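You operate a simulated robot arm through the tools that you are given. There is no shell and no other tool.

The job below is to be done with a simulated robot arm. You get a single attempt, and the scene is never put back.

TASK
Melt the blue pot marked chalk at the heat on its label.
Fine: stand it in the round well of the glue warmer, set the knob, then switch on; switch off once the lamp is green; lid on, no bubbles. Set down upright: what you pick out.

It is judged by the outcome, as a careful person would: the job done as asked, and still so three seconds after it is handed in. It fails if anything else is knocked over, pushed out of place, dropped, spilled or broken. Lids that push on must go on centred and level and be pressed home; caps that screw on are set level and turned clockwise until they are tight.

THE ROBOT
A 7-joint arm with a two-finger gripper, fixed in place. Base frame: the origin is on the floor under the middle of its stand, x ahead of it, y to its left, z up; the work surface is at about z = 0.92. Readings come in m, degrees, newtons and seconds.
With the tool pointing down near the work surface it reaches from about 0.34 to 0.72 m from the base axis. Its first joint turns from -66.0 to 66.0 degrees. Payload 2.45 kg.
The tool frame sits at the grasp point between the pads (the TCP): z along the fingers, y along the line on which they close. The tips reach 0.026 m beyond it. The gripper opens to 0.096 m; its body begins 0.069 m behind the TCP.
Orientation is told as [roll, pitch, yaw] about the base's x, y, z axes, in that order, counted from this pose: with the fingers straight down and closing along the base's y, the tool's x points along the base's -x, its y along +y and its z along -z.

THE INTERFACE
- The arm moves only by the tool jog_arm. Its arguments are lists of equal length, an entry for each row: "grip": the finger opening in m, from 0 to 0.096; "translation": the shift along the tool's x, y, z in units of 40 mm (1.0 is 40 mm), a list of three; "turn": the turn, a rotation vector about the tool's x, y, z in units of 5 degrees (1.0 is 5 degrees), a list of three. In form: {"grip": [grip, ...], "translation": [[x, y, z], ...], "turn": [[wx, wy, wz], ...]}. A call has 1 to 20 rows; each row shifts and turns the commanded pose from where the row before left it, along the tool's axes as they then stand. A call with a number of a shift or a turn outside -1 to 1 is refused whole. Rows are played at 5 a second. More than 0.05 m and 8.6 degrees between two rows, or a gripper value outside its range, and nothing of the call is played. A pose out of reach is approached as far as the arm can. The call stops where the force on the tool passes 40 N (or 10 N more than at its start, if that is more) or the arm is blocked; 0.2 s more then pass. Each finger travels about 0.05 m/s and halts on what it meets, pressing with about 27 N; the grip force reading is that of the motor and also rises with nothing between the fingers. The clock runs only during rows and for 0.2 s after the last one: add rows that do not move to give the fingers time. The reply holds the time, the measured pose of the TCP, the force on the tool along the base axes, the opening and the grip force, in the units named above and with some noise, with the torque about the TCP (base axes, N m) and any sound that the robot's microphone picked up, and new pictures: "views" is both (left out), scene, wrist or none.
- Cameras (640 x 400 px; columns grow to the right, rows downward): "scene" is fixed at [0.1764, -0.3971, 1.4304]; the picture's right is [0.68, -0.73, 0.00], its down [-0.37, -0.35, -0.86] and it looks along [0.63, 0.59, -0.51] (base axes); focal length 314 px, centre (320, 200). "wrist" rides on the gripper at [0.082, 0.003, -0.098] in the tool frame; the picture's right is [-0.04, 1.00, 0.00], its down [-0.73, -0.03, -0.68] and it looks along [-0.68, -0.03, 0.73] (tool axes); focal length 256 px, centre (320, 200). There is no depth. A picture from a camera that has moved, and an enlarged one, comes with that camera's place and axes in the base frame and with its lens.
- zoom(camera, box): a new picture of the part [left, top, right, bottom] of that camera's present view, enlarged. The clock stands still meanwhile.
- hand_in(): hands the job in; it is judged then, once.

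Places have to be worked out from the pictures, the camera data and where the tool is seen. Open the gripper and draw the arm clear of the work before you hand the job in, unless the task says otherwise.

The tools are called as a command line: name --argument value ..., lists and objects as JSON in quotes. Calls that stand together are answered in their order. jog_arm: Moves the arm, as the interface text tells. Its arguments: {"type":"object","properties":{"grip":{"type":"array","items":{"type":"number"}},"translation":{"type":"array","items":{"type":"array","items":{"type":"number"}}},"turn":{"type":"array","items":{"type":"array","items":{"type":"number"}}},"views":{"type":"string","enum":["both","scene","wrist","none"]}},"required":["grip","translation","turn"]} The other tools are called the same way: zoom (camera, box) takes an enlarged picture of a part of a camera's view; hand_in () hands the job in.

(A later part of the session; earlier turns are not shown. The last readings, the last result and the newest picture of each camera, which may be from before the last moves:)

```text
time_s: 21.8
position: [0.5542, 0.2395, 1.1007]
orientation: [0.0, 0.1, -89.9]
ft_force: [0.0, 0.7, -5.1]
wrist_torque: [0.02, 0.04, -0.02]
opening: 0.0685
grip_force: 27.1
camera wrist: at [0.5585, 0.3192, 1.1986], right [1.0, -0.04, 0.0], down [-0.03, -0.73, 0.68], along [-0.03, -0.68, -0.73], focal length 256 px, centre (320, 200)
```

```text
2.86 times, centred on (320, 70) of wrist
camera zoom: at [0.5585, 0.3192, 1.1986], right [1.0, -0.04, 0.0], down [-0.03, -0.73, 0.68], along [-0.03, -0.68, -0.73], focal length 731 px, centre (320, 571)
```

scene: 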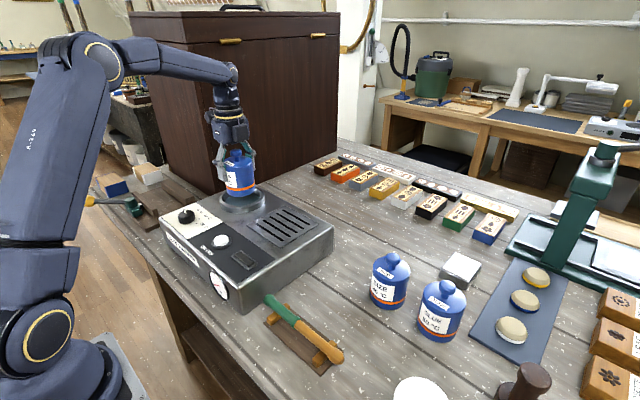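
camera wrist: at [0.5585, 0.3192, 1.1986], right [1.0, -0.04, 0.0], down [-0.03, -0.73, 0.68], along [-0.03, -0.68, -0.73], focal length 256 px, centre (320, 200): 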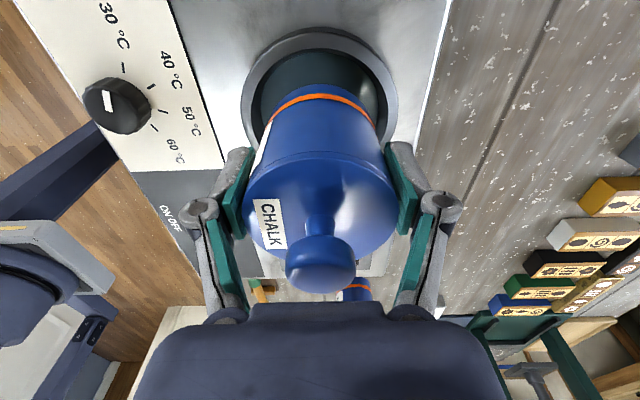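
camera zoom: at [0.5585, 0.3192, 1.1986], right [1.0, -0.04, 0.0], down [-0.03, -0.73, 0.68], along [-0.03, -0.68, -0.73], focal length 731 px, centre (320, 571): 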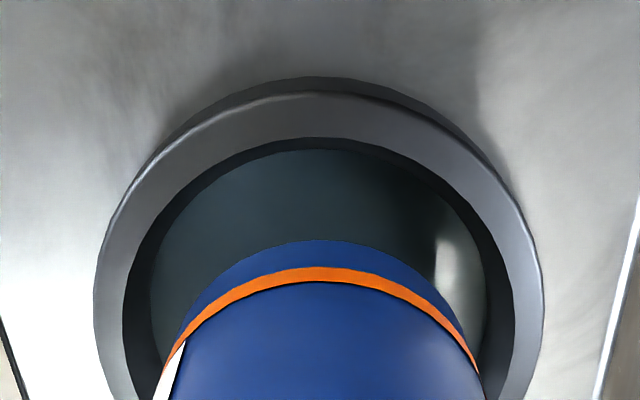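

By the wrist view the pot's bottom is now concentric with the well within ~2 mm. I lower it 24 mm, then feel for the floor.

jog_arm --grip '[0.05, 0.05, 0.05, 0.05]' --translation '[[0, 0, 0.25], [0, 0, 0.2], [0, 0, 0.15], [0, 0, 0]]' --turn '[[0, 0, 0], [0, 0, 0], [0, 0, 0], [0, 0, 0]]' --views "both"

zoom --camera "scene" --box '[190, 120, 310, 220]'

zoom --camera "wrist" --box '[220, 0, 420, 140]'

```text
time_s: 22.8
position: [0.555, 0.2396, 1.0765]
orientation: [-0.1, 0.0, -90.0]
ft_force: [0.4, 0.0, -4.6]
wrist_torque: [0.08, 0.04, -0.03]
opening: 0.0683
grip_force: 26.6
camera wrist: at [0.5586, 0.3198, 1.1746], right [1.0, -0.04, 0.0], down [-0.03, -0.73, 0.68], along [-0.03, -0.68, -0.73], focal length 256 px, centre (320, 200)
```

scene: 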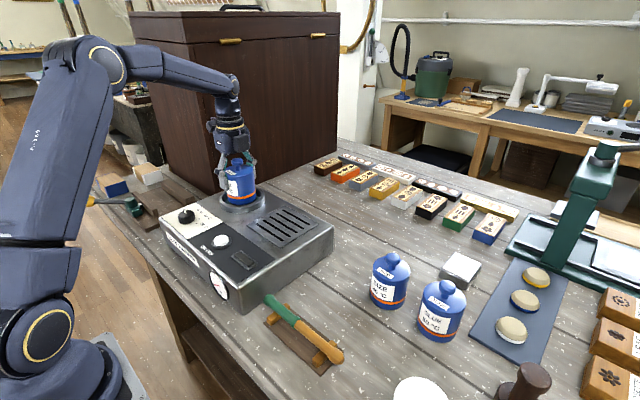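
wrist: 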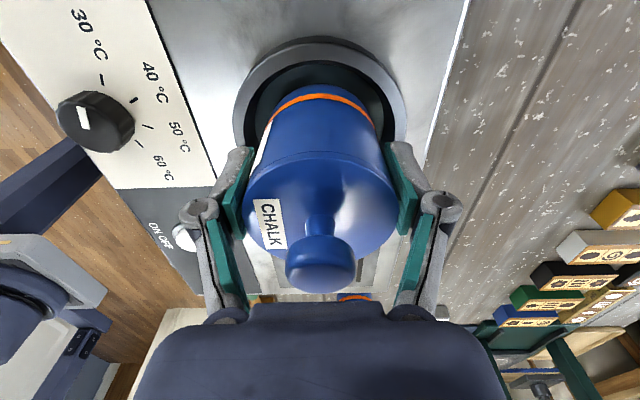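

```text
4.00 times, centred on (250, 170) of scene
camera zoom: at [0.1765, -0.3971, 1.4304], right [0.68, -0.73, 0.0], down [-0.37, -0.35, -0.86], along [0.63, 0.59, -0.51], focal length 1257 px, centre (600, 320)
```

zoom: 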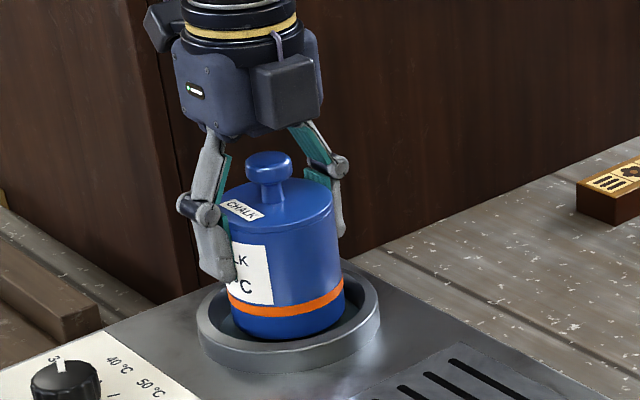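

```text
2.86 times, centred on (320, 70) of wrist
camera zoom: at [0.5586, 0.3198, 1.1746], right [1.0, -0.04, 0.0], down [-0.03, -0.73, 0.68], along [-0.03, -0.68, -0.73], focal length 731 px, centre (320, 571)
```

zoom: 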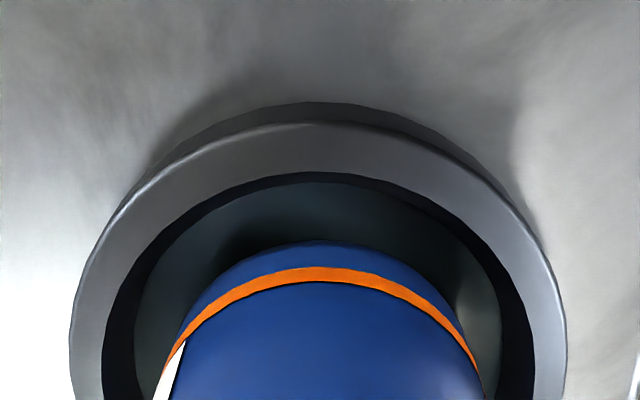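

The pot is inside the ring without touching. I continue in small steps to find the floor.

jog_arm --grip '[0.05, 0.05, 0.05]' --translation '[[0, 0, 0.08], [0, 0, 0.06], [0, 0, 0]]' --turn '[[0, 0, 0], [0, 0, 0], [0, 0, 0]]' --views "none"

```text
time_s: 23.6
position: [0.5558, 0.2391, 1.0708]
orientation: [0.0, 0.1, -89.8]
ft_force: [0.6, 0.8, -3.7]
wrist_torque: [0.02, -0.02, -0.02]
opening: 0.0686
grip_force: 27.3
```

No contact yet (force still ≈ the pot's weight). I lower in 2 mm increments.

jog_arm --grip '[0.05, 0.05]' --translation '[[0, 0, 0.06], [0, 0, 0]]' --turn '[[0, 0, 0], [0, 0, 0]]' --views "none"

```text
time_s: 24.2
position: [0.5562, 0.239, 1.0679]
orientation: [0.1, 0.0, -89.9]
ft_force: [0.4, -0.3, -4.7]
wrist_torque: [0.02, 0.01, 0.01]
opening: 0.0686
grip_force: 26.9
```

Still hanging free; another small step.

jog_arm --grip '[0.05, 0.05]' --translation '[[0, 0, 0.06], [0, 0, 0]]' --turn '[[0, 0, 0], [0, 0, 0]]' --views "none"

```text
time_s: 24.8
position: [0.5539, 0.2394, 1.0676]
orientation: [0.2, 0.0, -89.9]
ft_force: [-1.4, -1.6, 6.4]
wrist_torque: [-0.31, 0.35, -0.09]
opening: 0.0684
grip_force: 27.0
```

Contact at TCP z≈1.0676 — matches the floor at ≈1.005. I look before releasing.

zoom --camera "scene" --box '[190, 120, 310, 220]'

zoom --camera "wrist" --box '[200, 0, 440, 200]'

```text
4.00 times, centred on (250, 170) of scene
camera zoom: at [0.1762, -0.3972, 1.4304], right [0.68, -0.73, 0.0], down [-0.37, -0.35, -0.86], along [0.63, 0.59, -0.51], focal length 1257 px, centre (600, 320)
```

zoom: 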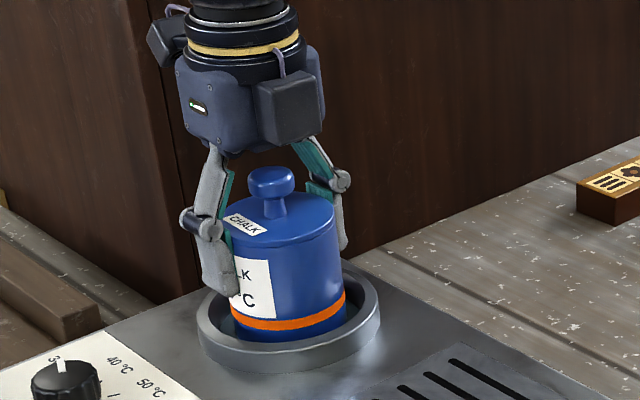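

```text
2.00 times, centred on (320, 100) of wrist
camera zoom: at [0.5585, 0.3197, 1.1648], right [1.0, -0.04, 0.0], down [-0.03, -0.73, 0.68], along [-0.03, -0.68, -0.73], focal length 512 px, centre (320, 400)
```

zoom: 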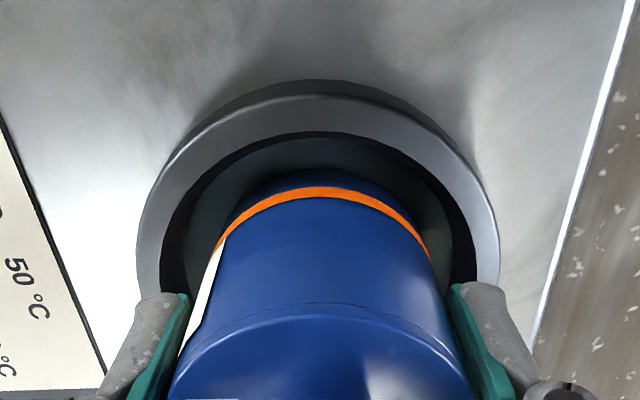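

The pot stands inside the ring on the floor, roughly centred, lid seated. I relieve the slight downward push and open the fingers gently.

jog_arm --grip '[0.05, 0.066, 0.07, 0.074, 0.08, 0.09, 0.096, 0.096, 0.096]' --translation '[[0, 0, -0.04], [0, 0, 0], [0, 0, 0], [0, 0, 0], [0, 0, 0], [0, 0, 0], [0, 0, 0], [0, 0, 0], [0, 0, 0]]' --turn '[[0, 0, 0], [0, 0, 0], [0, 0, 0], [0, 0, 0], [0, 0, 0], [0, 0, 0], [0, 0, 0], [0, 0, 0], [0, 0, 0]]' --views "both"

zoom --camera "scene" --box '[190, 120, 310, 220]'

zoom --camera "wrist" --box '[200, 0, 440, 200]'

```text
time_s: 26.8
position: [0.5559, 0.2395, 1.0668]
orientation: [0.0, 0.0, -89.9]
ft_force: [-0.6, -0.6, 0.6]
wrist_torque: [-0.01, 0.02, -0.02]
opening: 0.096
grip_force: 0.1
camera wrist: at [0.5584, 0.3194, 1.1654], right [1.0, -0.04, 0.0], down [-0.03, -0.73, 0.68], along [-0.03, -0.68, -0.73], focal length 256 px, centre (320, 200)
```

scene: 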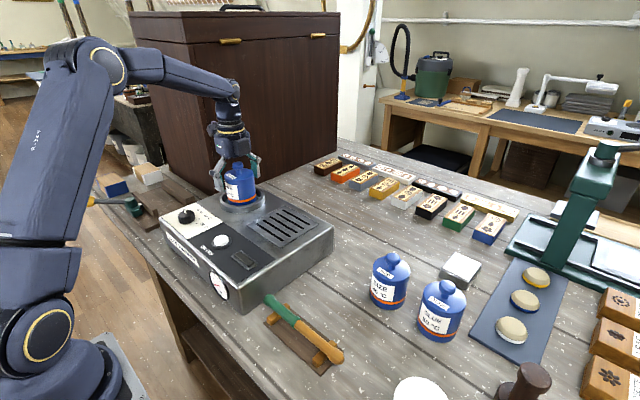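
wrist: 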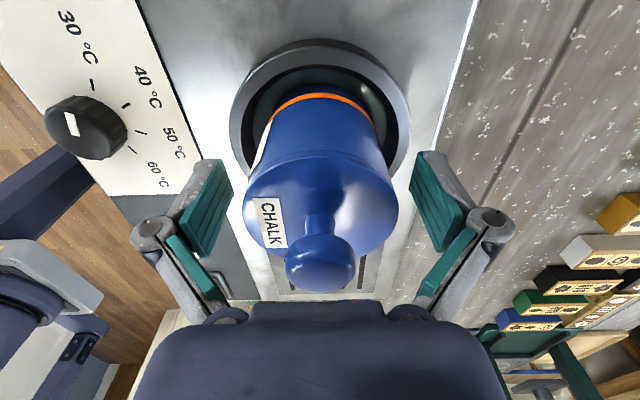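

```text
4.00 times, centred on (250, 170) of scene
camera zoom: at [0.1764, -0.3971, 1.4304], right [0.68, -0.73, 0.0], down [-0.37, -0.35, -0.86], along [0.63, 0.59, -0.51], focal length 1257 px, centre (600, 320)
```

zoom: 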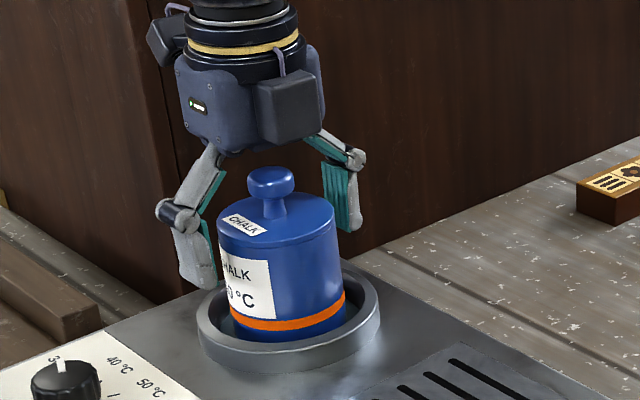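

```text
2.00 times, centred on (320, 100) of wrist
camera zoom: at [0.5584, 0.3194, 1.1654], right [1.0, -0.04, 0.0], down [-0.03, -0.73, 0.68], along [-0.03, -0.68, -0.73], focal length 512 px, centre (320, 400)
```

zoom: 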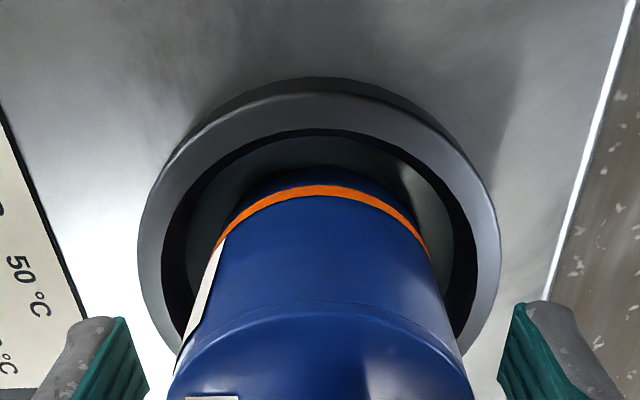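

The pot stands upright in the well with the lid on and is released. I raise the gripper straight up, then turn it toward yaw +20 for the knob.

jog_arm --grip '[0.096, 0.096, 0.096, 0.096, 0.096, 0.096, 0.096, 0.096, 0.096, 0.096, 0.096, 0.096, 0.096, 0.096, 0.096, 0.096, 0.096, 0.096, 0.096, 0.096]' --translation '[[0, 0, -0.4], [0, 0, -0.8], [0, 0, -0.9], [0, 0, -0.9], [0, 0, -0.9], [0, 0, -0.6], [0, 0, 0], [0, 0, 0], [0, 0, 0], [0, 0, 0], [0, 0, 0], [0, 0, 0], [0, 0, 0], [0, 0, 0], [0, 0, 0], [0, 0, 0], [0, 0, 0], [0, 0, 0], [0, 0, 0], [0, 0, 0]]' --turn '[[0, 0, 0], [0, 0, 0], [0, 0, 0], [0, 0, 0], [0, 0, 0], [0, 0, 0], [0, 0, -1], [0, 0, -1], [0, 0, -1], [0, 0, -1], [0, 0, -1], [0, 0, -1], [0, 0, -1], [0, 0, -1], [0, 0, -1], [0, 0, -1], [0, 0, -1], [0, 0, -1], [0, 0, -1], [0, 0, -1]]' --views "scene"

```text
time_s: 31.0
position: [0.5559, 0.2401, 1.2477]
orientation: [0.0, -0.1, -19.8]
ft_force: [-0.4, 0.3, 0.6]
wrist_torque: [0.0, -0.02, 0.02]
opening: 0.0959
grip_force: 0.0
```

scene: 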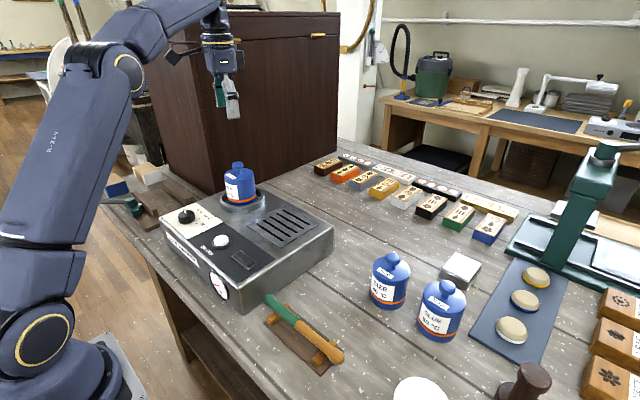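

Pot remains upright in the well. I finish the turn to yaw +20 and move above the knob at (0.4085, 0.248).

jog_arm --grip '[0.096, 0.096, 0.096, 0.096, 0.09, 0.08, 0.07, 0.065, 0.065, 0.065, 0.065, 0.065, 0.065]' --translation '[[0, 0, 0], [0, 0, 0], [0, 0, 0], [0, 0, 0], [0, 0, 0], [0, 0, 0], [0, 0, 0], [0, 0, 0], [0.85, 0.362, 0], [0.85, 0.362, 0], [0.85, 0.362, 0], [0.85, 0.362, 0], [0, 0, 0]]' --turn '[[0, 0, -1], [0, 0, -1], [0, 0, -1], [0, 0, -1], [0, 0, -1], [0, 0, -1], [0, 0, -1], [0, 0, -1], [0, 0, 0], [0, 0, 0], [0, 0, 0], [0, 0, 0], [0, 0, 0]]' --views "both"

zoom --camera "wrist" --box '[240, 40, 400, 140]'

```text
time_s: 33.8
position: [0.408, 0.2485, 1.249]
orientation: [-0.1, 0.0, 20.0]
ft_force: [-0.4, 0.2, 0.5]
wrist_torque: [-0.02, 0.04, -0.01]
opening: 0.0649
grip_force: 0.0
camera wrist: at [0.3301, 0.2218, 1.3464], right [-0.31, 0.95, 0.0], down [0.7, 0.22, 0.68], along [0.65, 0.21, -0.73], focal length 256 px, centre (320, 200)
```

scene: 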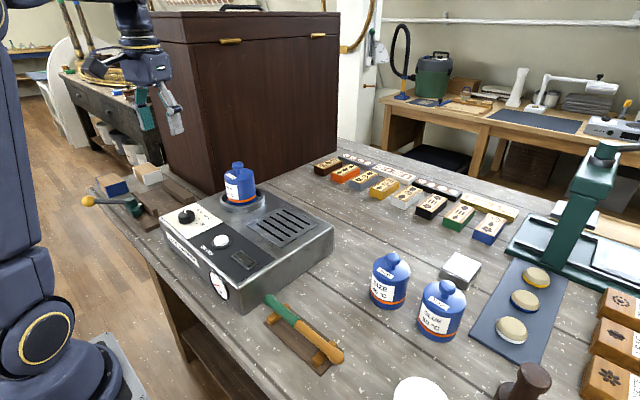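
wrist: 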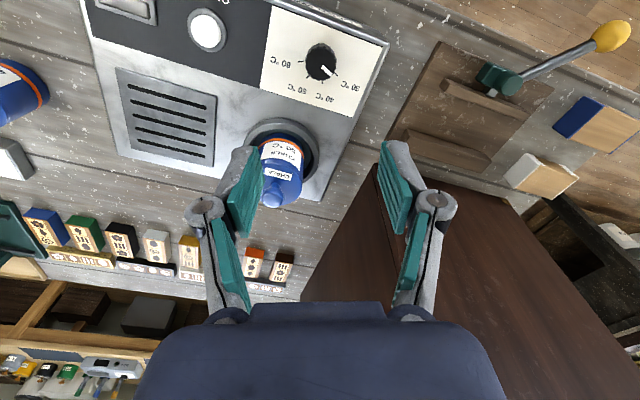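

```text
4.00 times, centred on (320, 90) of wrist
camera zoom: at [0.3301, 0.2218, 1.3464], right [-0.31, 0.95, 0.0], down [0.7, 0.22, 0.68], along [0.65, 0.21, -0.73], focal length 1024 px, centre (320, 640)
```

zoom: 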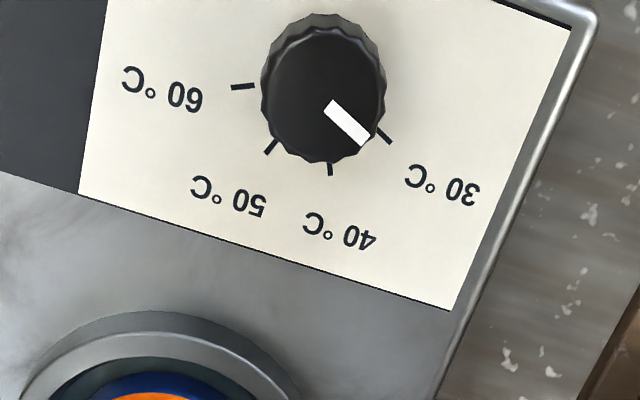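

The knob sits ~2–3 mm toward +x/+y of the tool axis. I correct and descend to z≈1.10 to re-check alignment.

jog_arm --grip '[0.065, 0.065, 0.065, 0.065, 0.065, 0.065]' --translation '[[-0.06, 0.02, 0.6], [0, 0, 0.9], [0, 0, 0.9], [0, 0, 0.9], [0, 0, 0.425], [0, 0, 0]]' --turn '[[0, 0, 0], [0, 0, 0], [0, 0, 0], [0, 0, 0], [0, 0, 0], [0, 0, 0]]' --views "both"

zoom --camera "wrist" --box '[220, 60, 420, 190]'

zoom --camera "scene" --box '[130, 120, 290, 260]'

```text
time_s: 35.2
position: [0.4108, 0.2504, 1.0981]
orientation: [0.0, 0.0, 20.1]
ft_force: [0.6, 1.0, -1.1]
wrist_torque: [-0.02, 0.02, 0.02]
opening: 0.0653
grip_force: 0.0
camera wrist: at [0.3323, 0.2237, 1.1966], right [-0.31, 0.95, 0.0], down [0.7, 0.22, 0.68], along [0.65, 0.21, -0.73], focal length 256 px, centre (320, 200)
```

scene: 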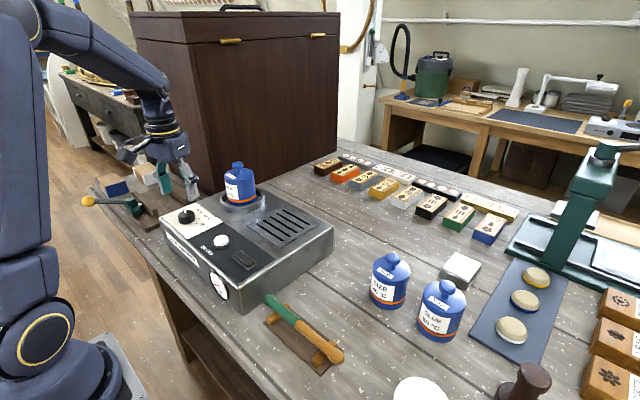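
wrist: 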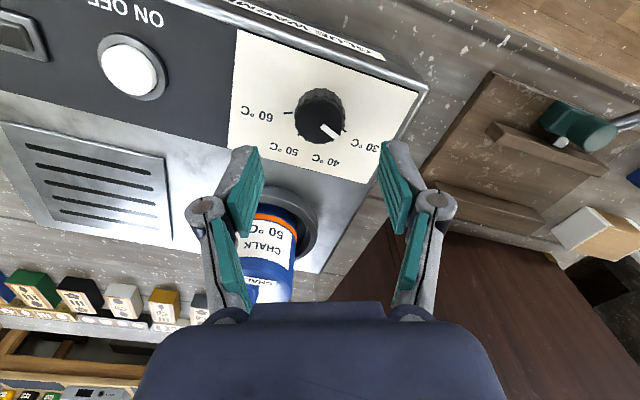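

```text
3.08 times, centred on (320, 125) of wrist
camera zoom: at [0.3323, 0.2237, 1.1966], right [-0.31, 0.95, 0.0], down [0.7, 0.22, 0.68], along [0.65, 0.21, -0.73], focal length 788 px, centre (320, 431)
```

zoom: 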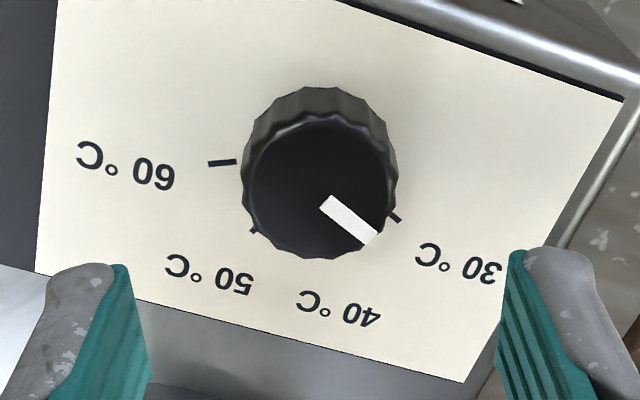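

```text
2.86 times, centred on (210, 190) of scene
camera zoom: at [0.1764, -0.3971, 1.4304], right [0.68, -0.73, 0.0], down [-0.37, -0.35, -0.86], along [0.63, 0.59, -0.51], focal length 898 px, centre (634, 229)
```

zoom: 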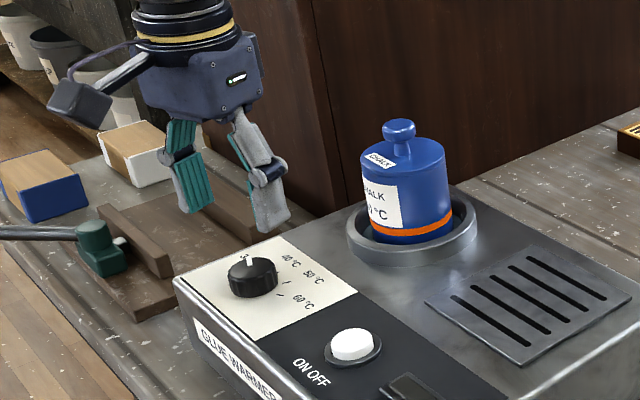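

The knob is now exactly on the tool axis. I descend to TCP z≈1.037 so the tips are just above the plate, and look.

jog_arm --grip '[0.065, 0.065, 0.065, 0.065, 0.065]' --translation '[[0, 0, 0.5], [0, 0, 0.5], [0, 0, 0.3], [0, 0, 0.22], [0, 0, 0]]' --turn '[[0, 0, 0], [0, 0, 0], [0, 0, 0], [0, 0, 0], [0, 0, 0]]' --views "both"

zoom --camera "wrist" --box '[220, 100, 420, 230]'

zoom --camera "scene" --box '[130, 140, 290, 260]'

```text
time_s: 36.4
position: [0.4113, 0.2487, 1.0375]
orientation: [0.0, 0.1, 20.2]
ft_force: [1.0, 0.2, -0.2]
wrist_torque: [0.01, -0.01, -0.03]
opening: 0.0648
grip_force: 0.1
camera wrist: at [0.3326, 0.2228, 1.1361], right [-0.31, 0.95, 0.0], down [0.7, 0.22, 0.68], along [0.65, 0.21, -0.73], focal length 256 px, centre (320, 200)
```

scene: 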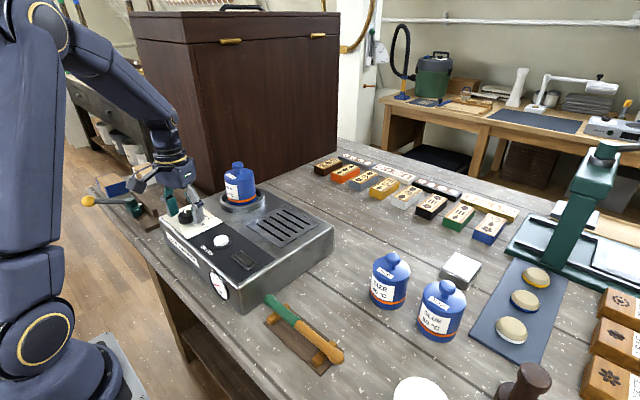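
wrist: 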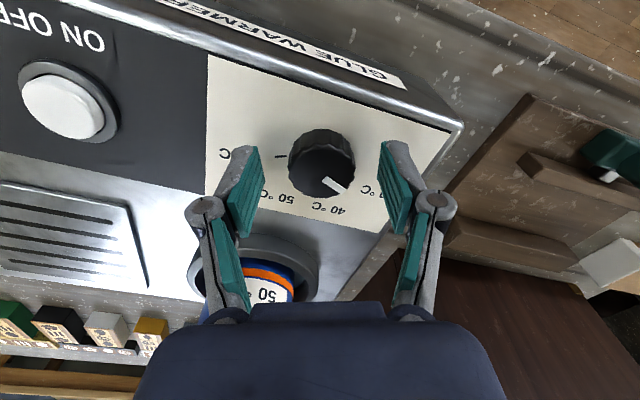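

```text
3.08 times, centred on (320, 165) of wrist
camera zoom: at [0.3326, 0.2228, 1.1361], right [-0.31, 0.95, 0.0], down [0.7, 0.22, 0.68], along [0.65, 0.21, -0.73], focal length 788 px, centre (320, 308)
```

zoom: 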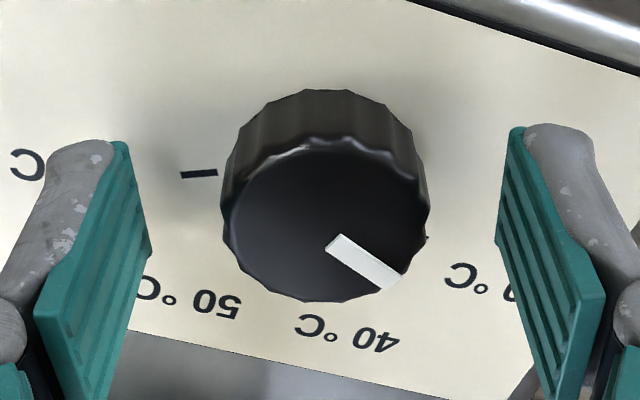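

```text
3.33 times, centred on (210, 200) of scene
camera zoom: at [0.1764, -0.3971, 1.4304], right [0.68, -0.73, 0.0], down [-0.37, -0.35, -0.86], along [0.63, 0.59, -0.51], focal length 1048 px, centre (687, 200)
```

zoom: 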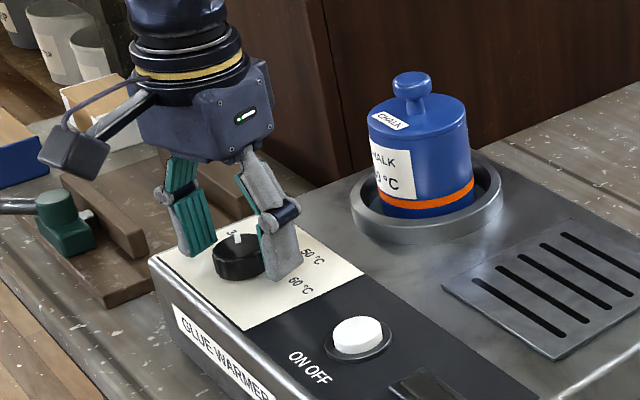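

Fingers straddle the knob, tips just above the plate. I close on it.

jog_arm --grip '[0.05, 0.04, 0.03, 0.025, 0.025, 0.025]' --translation '[[0, 0, 0], [0, 0, 0], [0, 0, 0], [0, 0, 0], [0, 0, 0], [0, 0, 0]]' --turn '[[0, 0, 0], [0, 0, 0], [0, 0, 0], [0, 0, 0], [0, 0, 0], [0, 0, 0]]' --views "wrist"

zoom --camera "wrist" --box '[220, 100, 420, 230]'

```text
time_s: 37.8
position: [0.4097, 0.2509, 1.0394]
orientation: [0.0, -0.1, 20.1]
ft_force: [-1.5, 7.7, -0.2]
wrist_torque: [0.25, -0.07, 0.02]
opening: 0.0348
grip_force: 45.0
camera wrist: at [0.3323, 0.2233, 1.1363], right [-0.31, 0.95, 0.0], down [0.7, 0.22, 0.68], along [0.65, 0.21, -0.73], focal length 256 px, centre (320, 200)
```

wrist: 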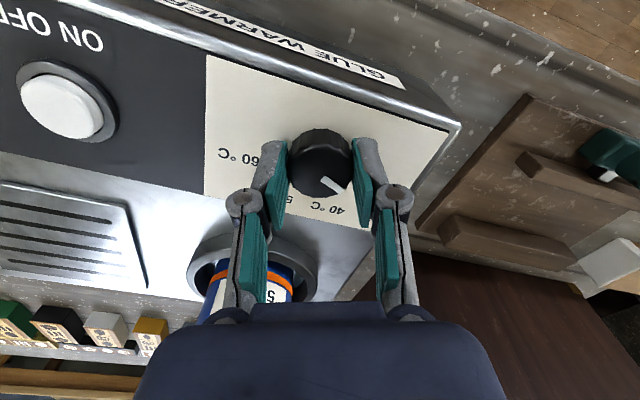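

```text
3.08 times, centred on (320, 165) of wrist
camera zoom: at [0.3323, 0.2233, 1.1363], right [-0.31, 0.95, 0.0], down [0.7, 0.22, 0.68], along [0.65, 0.21, -0.73], focal length 788 px, centre (320, 308)
```

zoom: 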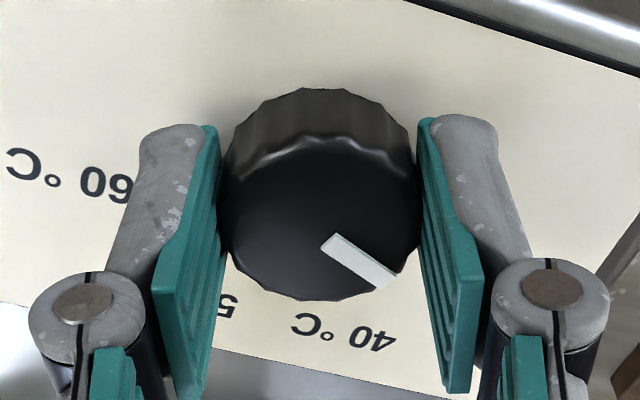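

Gripped on the knob at 0.035. I rotate clockwise in stages: first ~43° while relieving a slight side load, then check the pointer.

jog_arm --grip '[0.025, 0.025, 0.025, 0.025, 0.025, 0.025, 0.025, 0.025, 0.025, 0.025, 0.025]' --translation '[[0, 0.02, 0], [0, 0, 0], [0, 0, 0], [0, 0, 0], [0, 0, 0], [0, 0, 0], [0, 0, 0], [0, 0, 0], [0, 0, 0], [0, 0, 0], [0, 0, 0]]' --turn '[[0, 0, 0], [0, 0, 0.9], [0, 0, 0.9], [0, 0, 0.9], [0, 0, 0.9], [0, 0, 0.9], [0, 0, 0.9], [0, 0, 0.9], [0, 0, 0.9], [0, 0, 0.9], [0, 0, 0]]' --views "wrist"

zoom --camera "wrist" --box '[220, 80, 420, 230]'

zoom --camera "scene" --box '[150, 180, 250, 260]'

```text
time_s: 40.2
position: [0.4096, 0.2511, 1.0395]
orientation: [0.1, -0.3, -20.5]
ft_force: [15.1, 9.6, 4.6]
wrist_torque: [-0.08, -0.92, 0.01]
opening: 0.0346
grip_force: 45.1
camera wrist: at [0.3342, 0.2804, 1.1361], right [0.39, 0.92, 0.0], down [0.67, -0.29, 0.68], along [0.63, -0.26, -0.73], focal length 256 px, centre (320, 200)
```

wrist: 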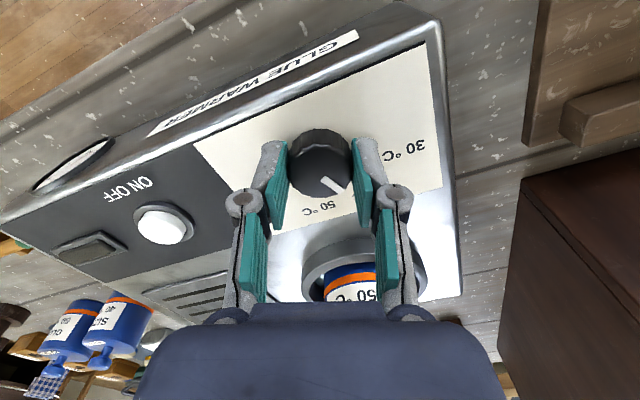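

```text
2.67 times, centred on (320, 155) of wrist
camera zoom: at [0.3342, 0.2804, 1.1361], right [0.39, 0.92, 0.0], down [0.67, -0.29, 0.68], along [0.63, -0.26, -0.73], focal length 683 px, centre (320, 320)
```

zoom: 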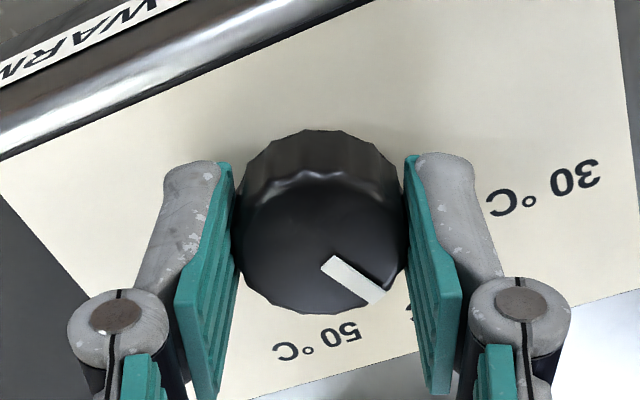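

```text
5.00 times, centred on (200, 220) of scene
camera zoom: at [0.1768, -0.3968, 1.4304], right [0.68, -0.73, 0.0], down [-0.37, -0.35, -0.86], along [0.63, 0.59, -0.51], focal length 1572 px, centre (920, 100)
```

zoom: 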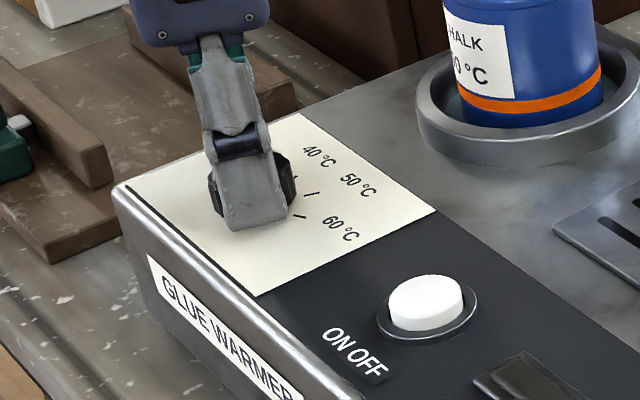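

The knob turns with the gripper (pointer now around 40). There's some side load (15, 10 N), so I shift ~1 mm toward the knob axis before continuing.

jog_arm --grip '[0.025, 0.025]' --translation '[[-0.016, 0.019, 0], [0, 0, 0]]' --turn '[[0, 0, 0], [0, 0, 0]]' --views "none"

```text
time_s: 40.8
position: [0.4104, 0.2498, 1.039]
orientation: [0.1, 0.0, -20.4]
ft_force: [9.2, 5.2, 12.5]
wrist_torque: [-0.01, -1.0, 0.0]
opening: 0.0349
grip_force: 44.9
```

Side load fell. I turn another 40° and check the pointer against the 50 mark.

jog_arm --grip '[0.025, 0.025, 0.025, 0.025, 0.025, 0.025, 0.025, 0.025, 0.025]' --translation '[[-0.008, 0.008, 0], [0, 0, 0], [0, 0, 0], [0, 0, 0], [0, 0, 0], [0, 0, 0], [0, 0, 0], [0, 0, 0], [0, 0, 0]]' --turn '[[0, 0, 1], [0, 0, 1], [0, 0, 1], [0, 0, 1], [0, 0, 1], [0, 0, 1], [0, 0, 1], [0, 0, 1], [0, 0, 0]]' --views "wrist"

zoom --camera "wrist" --box '[220, 80, 420, 230]'

zoom --camera "scene" --box '[150, 180, 250, 260]'

```text
time_s: 42.8
position: [0.4115, 0.2502, 1.0378]
orientation: [0.2, 0.0, -60.4]
ft_force: [4.2, 12.8, 11.9]
wrist_torque: [0.41, -0.12, 0.02]
opening: 0.0349
grip_force: 44.9
camera wrist: at [0.3729, 0.3221, 1.1363], right [0.89, 0.46, 0.0], down [0.34, -0.65, 0.68], along [0.31, -0.6, -0.73], focal length 256 px, centre (320, 200)
```

wrist: 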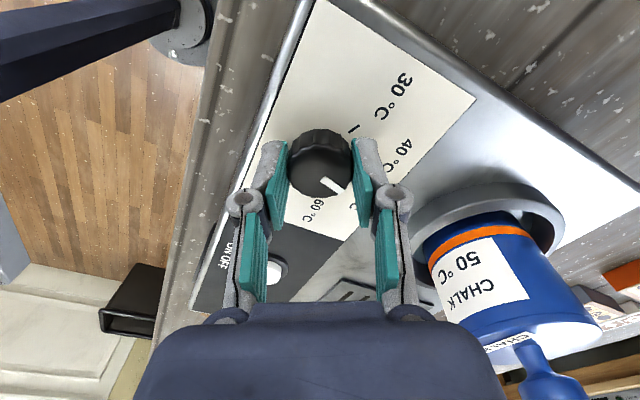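

```text
2.67 times, centred on (320, 155) of wrist
camera zoom: at [0.3729, 0.3221, 1.1363], right [0.89, 0.46, 0.0], down [0.34, -0.65, 0.68], along [0.31, -0.6, -0.73], focal length 683 px, centre (320, 320)
```

zoom: 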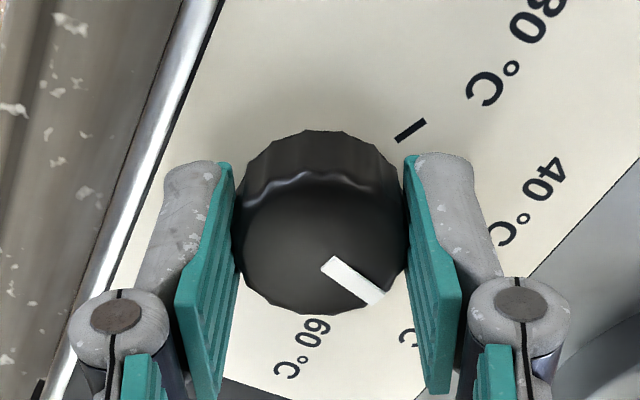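

```text
5.00 times, centred on (200, 220) of scene
camera zoom: at [0.1764, -0.3968, 1.4305], right [0.68, -0.73, 0.0], down [-0.37, -0.35, -0.86], along [0.63, 0.59, -0.51], focal length 1572 px, centre (920, 100)
```

zoom: 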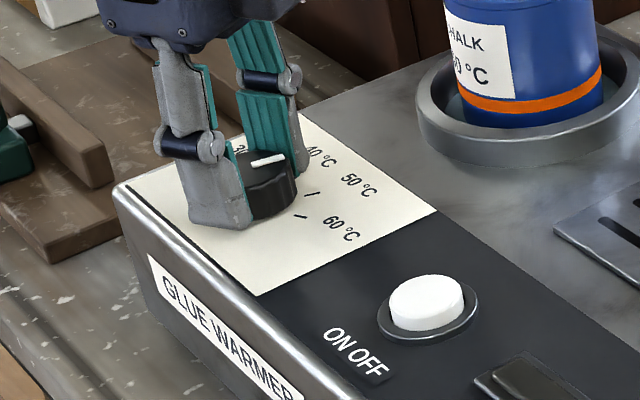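

Pointer measures about -14°, the 50 tick is at about -22°. I turn 7.5° more and check again.

jog_arm --grip '[0.025, 0.025, 0.025]' --translation '[[0, 0, 0], [0, 0, 0], [0, 0, 0]]' --turn '[[0, 0, 0.75], [0, 0, 0.75], [0, 0, 0]]' --views "wrist"

zoom --camera "scene" --box '[170, 190, 230, 235]'

```text
time_s: 43.6
position: [0.4107, 0.2514, 1.039]
orientation: [0.0, -0.1, -67.9]
ft_force: [4.5, 13.6, 10.2]
wrist_torque: [0.43, -0.17, 0.03]
opening: 0.0345
grip_force: 44.6
camera wrist: at [0.3829, 0.3265, 1.1363], right [0.94, 0.34, 0.0], down [0.25, -0.69, 0.68], along [0.23, -0.64, -0.73], focal length 256 px, centre (320, 200)
```

wrist: 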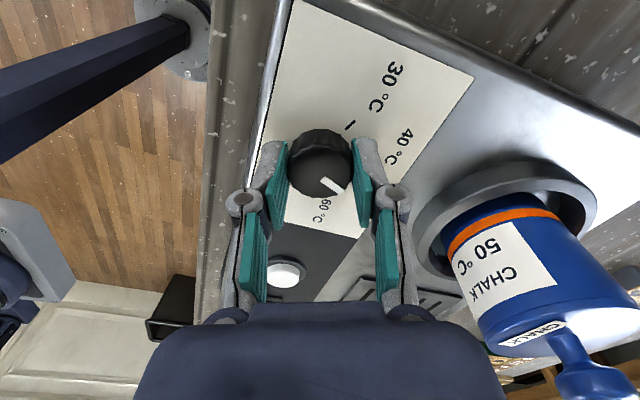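

```text
8.89 times, centred on (200, 212) of scene
camera zoom: at [0.1764, -0.3968, 1.4305], right [0.68, -0.73, 0.0], down [-0.37, -0.35, -0.86], along [0.63, 0.59, -0.51], focal length 2794 px, centre (1387, 89)
```

zoom: 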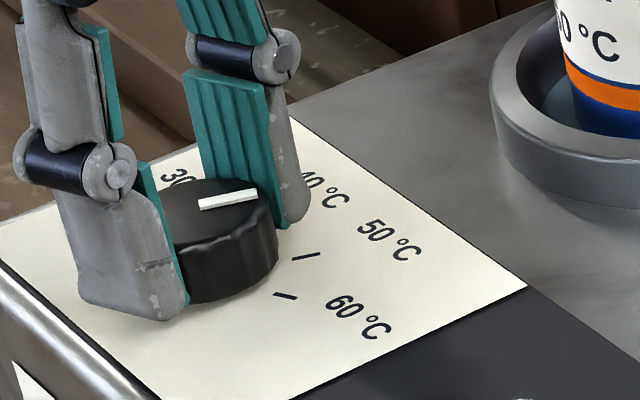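

The pointer looks nearly parallel to the 50 °C tick; I zoom more to measure.

zoom --camera "scene" --box '[184, 205, 208, 223]'

zoom --camera "wrist" --box '[270, 110, 390, 220]'

```text
16.00 times, centred on (196, 214) of scene
camera zoom: at [0.1764, -0.3968, 1.4305], right [0.68, -0.73, 0.0], down [-0.37, -0.35, -0.86], along [0.63, 0.59, -0.51], focal length 5029 px, centre (2304, -24)
```

zoom: 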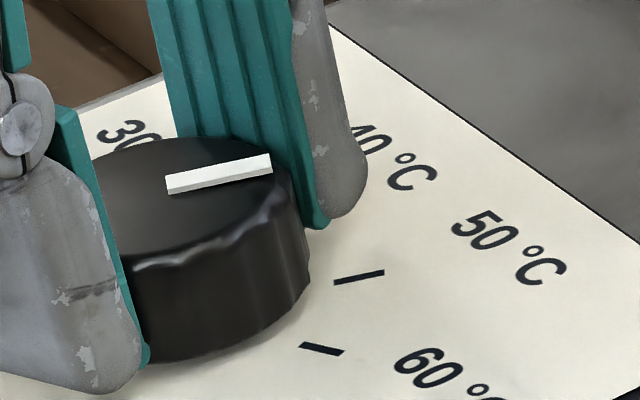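

```text
3.64 times, centred on (330, 165) of wrist
camera zoom: at [0.3829, 0.3265, 1.1363], right [0.94, 0.34, 0.0], down [0.25, -0.69, 0.68], along [0.23, -0.64, -0.73], focal length 931 px, centre (284, 327)
```

zoom: 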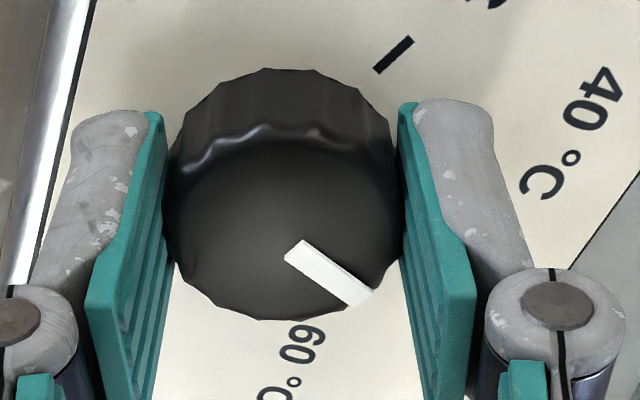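

Both cameras give the pointer at ≈ -22.7°, the 50 tick lies at ≈ -22°. I release the knob and raise the gripper to check the setting.

jog_arm --grip '[0.04, 0.05, 0.065, 0.065, 0.065, 0.065, 0.065, 0.065, 0.065]' --translation '[[0, 0, 0], [0, 0, 0], [0, 0, 0], [0, 0, 0], [0, 0, -0.3], [0, 0, -0.6], [0, 0, -0.8], [0, 0, -0.8], [0, 0, 0]]' --turn '[[0, 0, 0], [0, 0, 0], [0, 0, 0], [0, 0, 0], [0, 0, 0], [0, 0, 0], [0, 0, 0], [0, 0, 0], [0, 0, 0]]' --views "both"

zoom --camera "wrist" --box '[260, 40, 380, 140]'

zoom --camera "scene" --box '[165, 195, 245, 255]'

```text
time_s: 45.6
position: [0.4107, 0.2491, 1.1379]
orientation: [0.0, 0.0, -67.9]
ft_force: [0.3, -0.1, 0.9]
wrist_torque: [-0.02, -0.01, 0.01]
opening: 0.065
grip_force: 0.0
camera wrist: at [0.3835, 0.3251, 1.2374], right [0.94, 0.34, 0.0], down [0.25, -0.69, 0.68], along [0.23, -0.64, -0.73], focal length 256 px, centre (320, 200)
```

scene: 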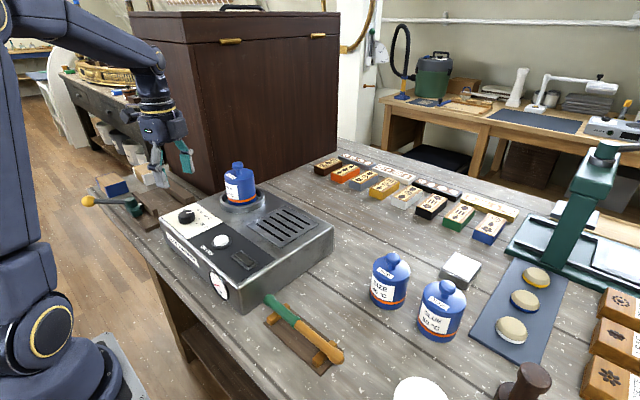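
wrist: 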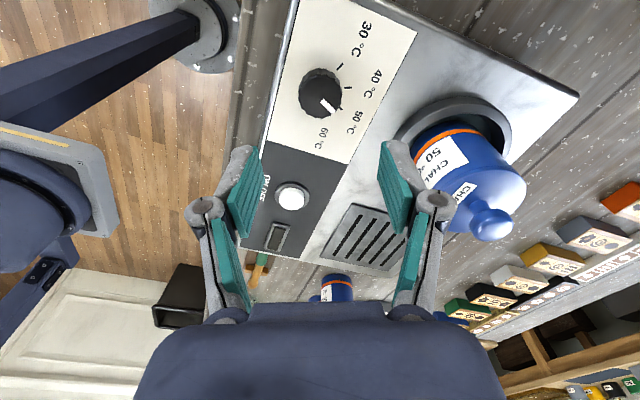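

```text
4.00 times, centred on (320, 90) of wrist
camera zoom: at [0.3835, 0.3251, 1.2374], right [0.94, 0.34, 0.0], down [0.25, -0.69, 0.68], along [0.23, -0.64, -0.73], focal length 1024 px, centre (320, 640)
```

zoom: 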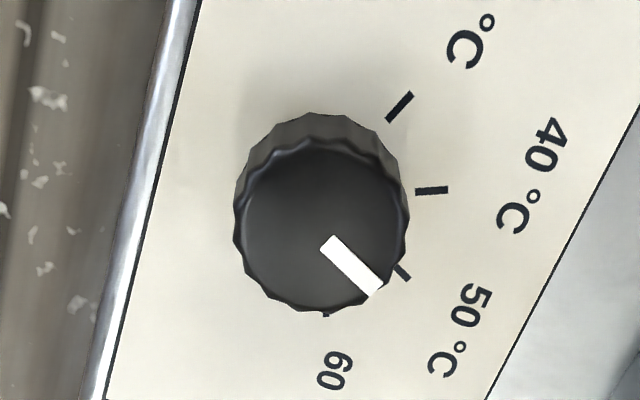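

```text
6.67 times, centred on (205, 225) of scene
camera zoom: at [0.1764, -0.3971, 1.4304], right [0.68, -0.73, 0.0], down [-0.37, -0.35, -0.86], along [0.63, 0.59, -0.51], focal length 2096 px, centre (1087, 33)
```

zoom: 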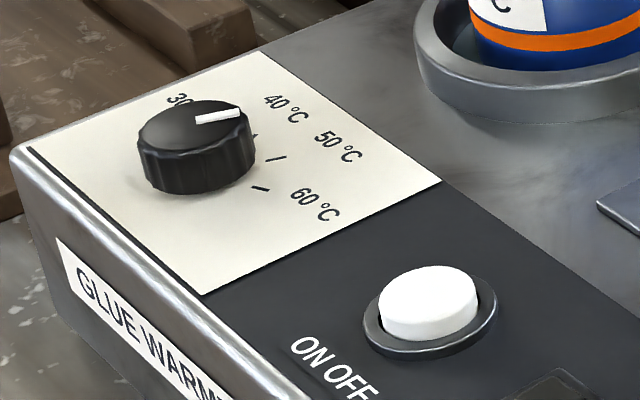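

The knob points at 50 °C (within ~2°). Next the white push button near (0.423, 0.1225, top ≈1.015): I close the fingers and hover above it.

jog_arm --grip '[0.05, 0.03, 0.01, 0.0, 0.0, 0.0]' --translation '[[-0.762, -0.226, 0], [-0.762, -0.226, 0], [-0.762, -0.226, 0], [-0.762, -0.226, 0], [0, 0, 0.5], [0, 0, 0]]' --turn '[[0, 0, 0], [0, 0, 0], [0, 0, 0], [0, 0, 0], [0, 0, 0], [0, 0, 0]]' --views "both"

zoom --camera "wrist" --box '[240, 80, 400, 210]'

zoom --camera "scene" --box '[160, 170, 290, 300]'

```text
time_s: 47.0
position: [0.4242, 0.122, 1.1182]
orientation: [0.0, 0.1, -67.8]
ft_force: [-0.1, -0.2, 0.4]
wrist_torque: [-0.01, 0.0, -0.01]
opening: 0.0
grip_force: 26.8
camera wrist: at [0.3963, 0.1985, 1.2161], right [0.94, 0.34, 0.0], down [0.25, -0.69, 0.68], along [0.23, -0.64, -0.73], focal length 256 px, centre (320, 200)
```

scene: 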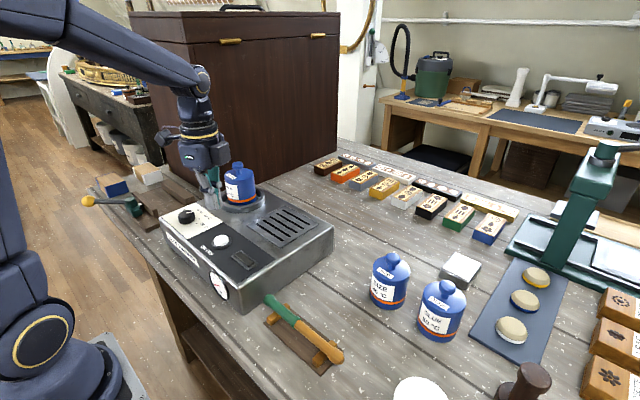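
wrist: 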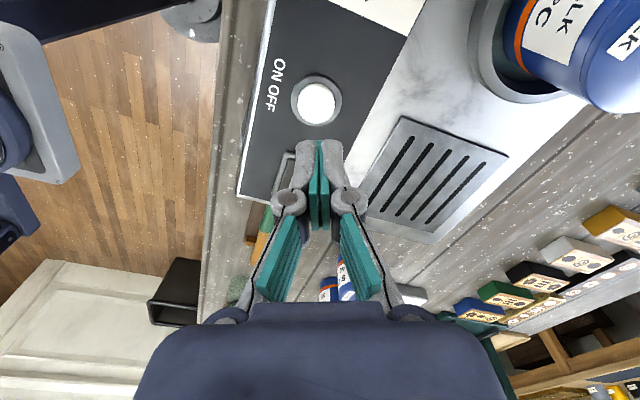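

```text
3.08 times, centred on (320, 145) of wrist
camera zoom: at [0.3963, 0.1985, 1.2161], right [0.94, 0.34, 0.0], down [0.25, -0.69, 0.68], along [0.23, -0.64, -0.73], focal length 788 px, centre (320, 369)
```

zoom: 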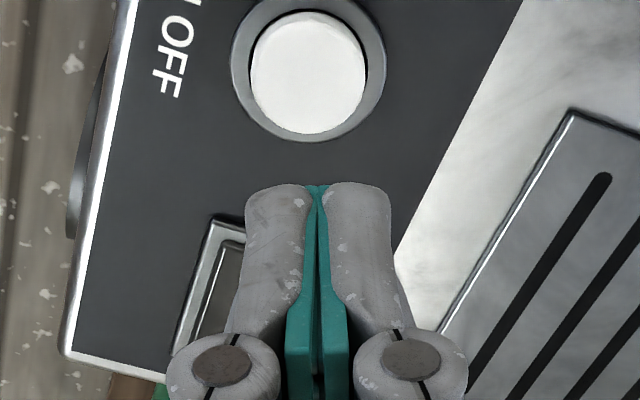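

```text
3.08 times, centred on (225, 235) of scene
camera zoom: at [0.1764, -0.3971, 1.4304], right [0.68, -0.73, 0.0], down [-0.37, -0.35, -0.86], along [0.63, 0.59, -0.51], focal length 967 px, centre (612, 92)
```

zoom: 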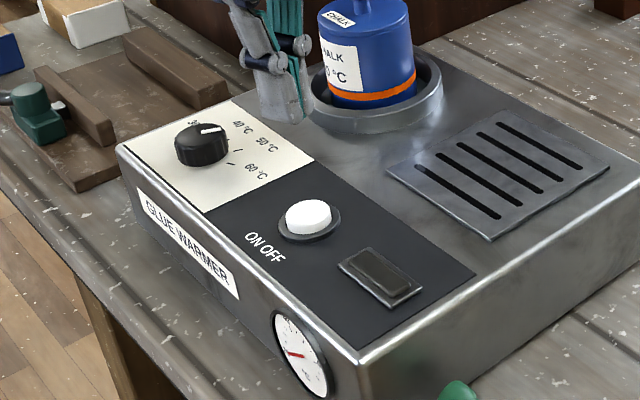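

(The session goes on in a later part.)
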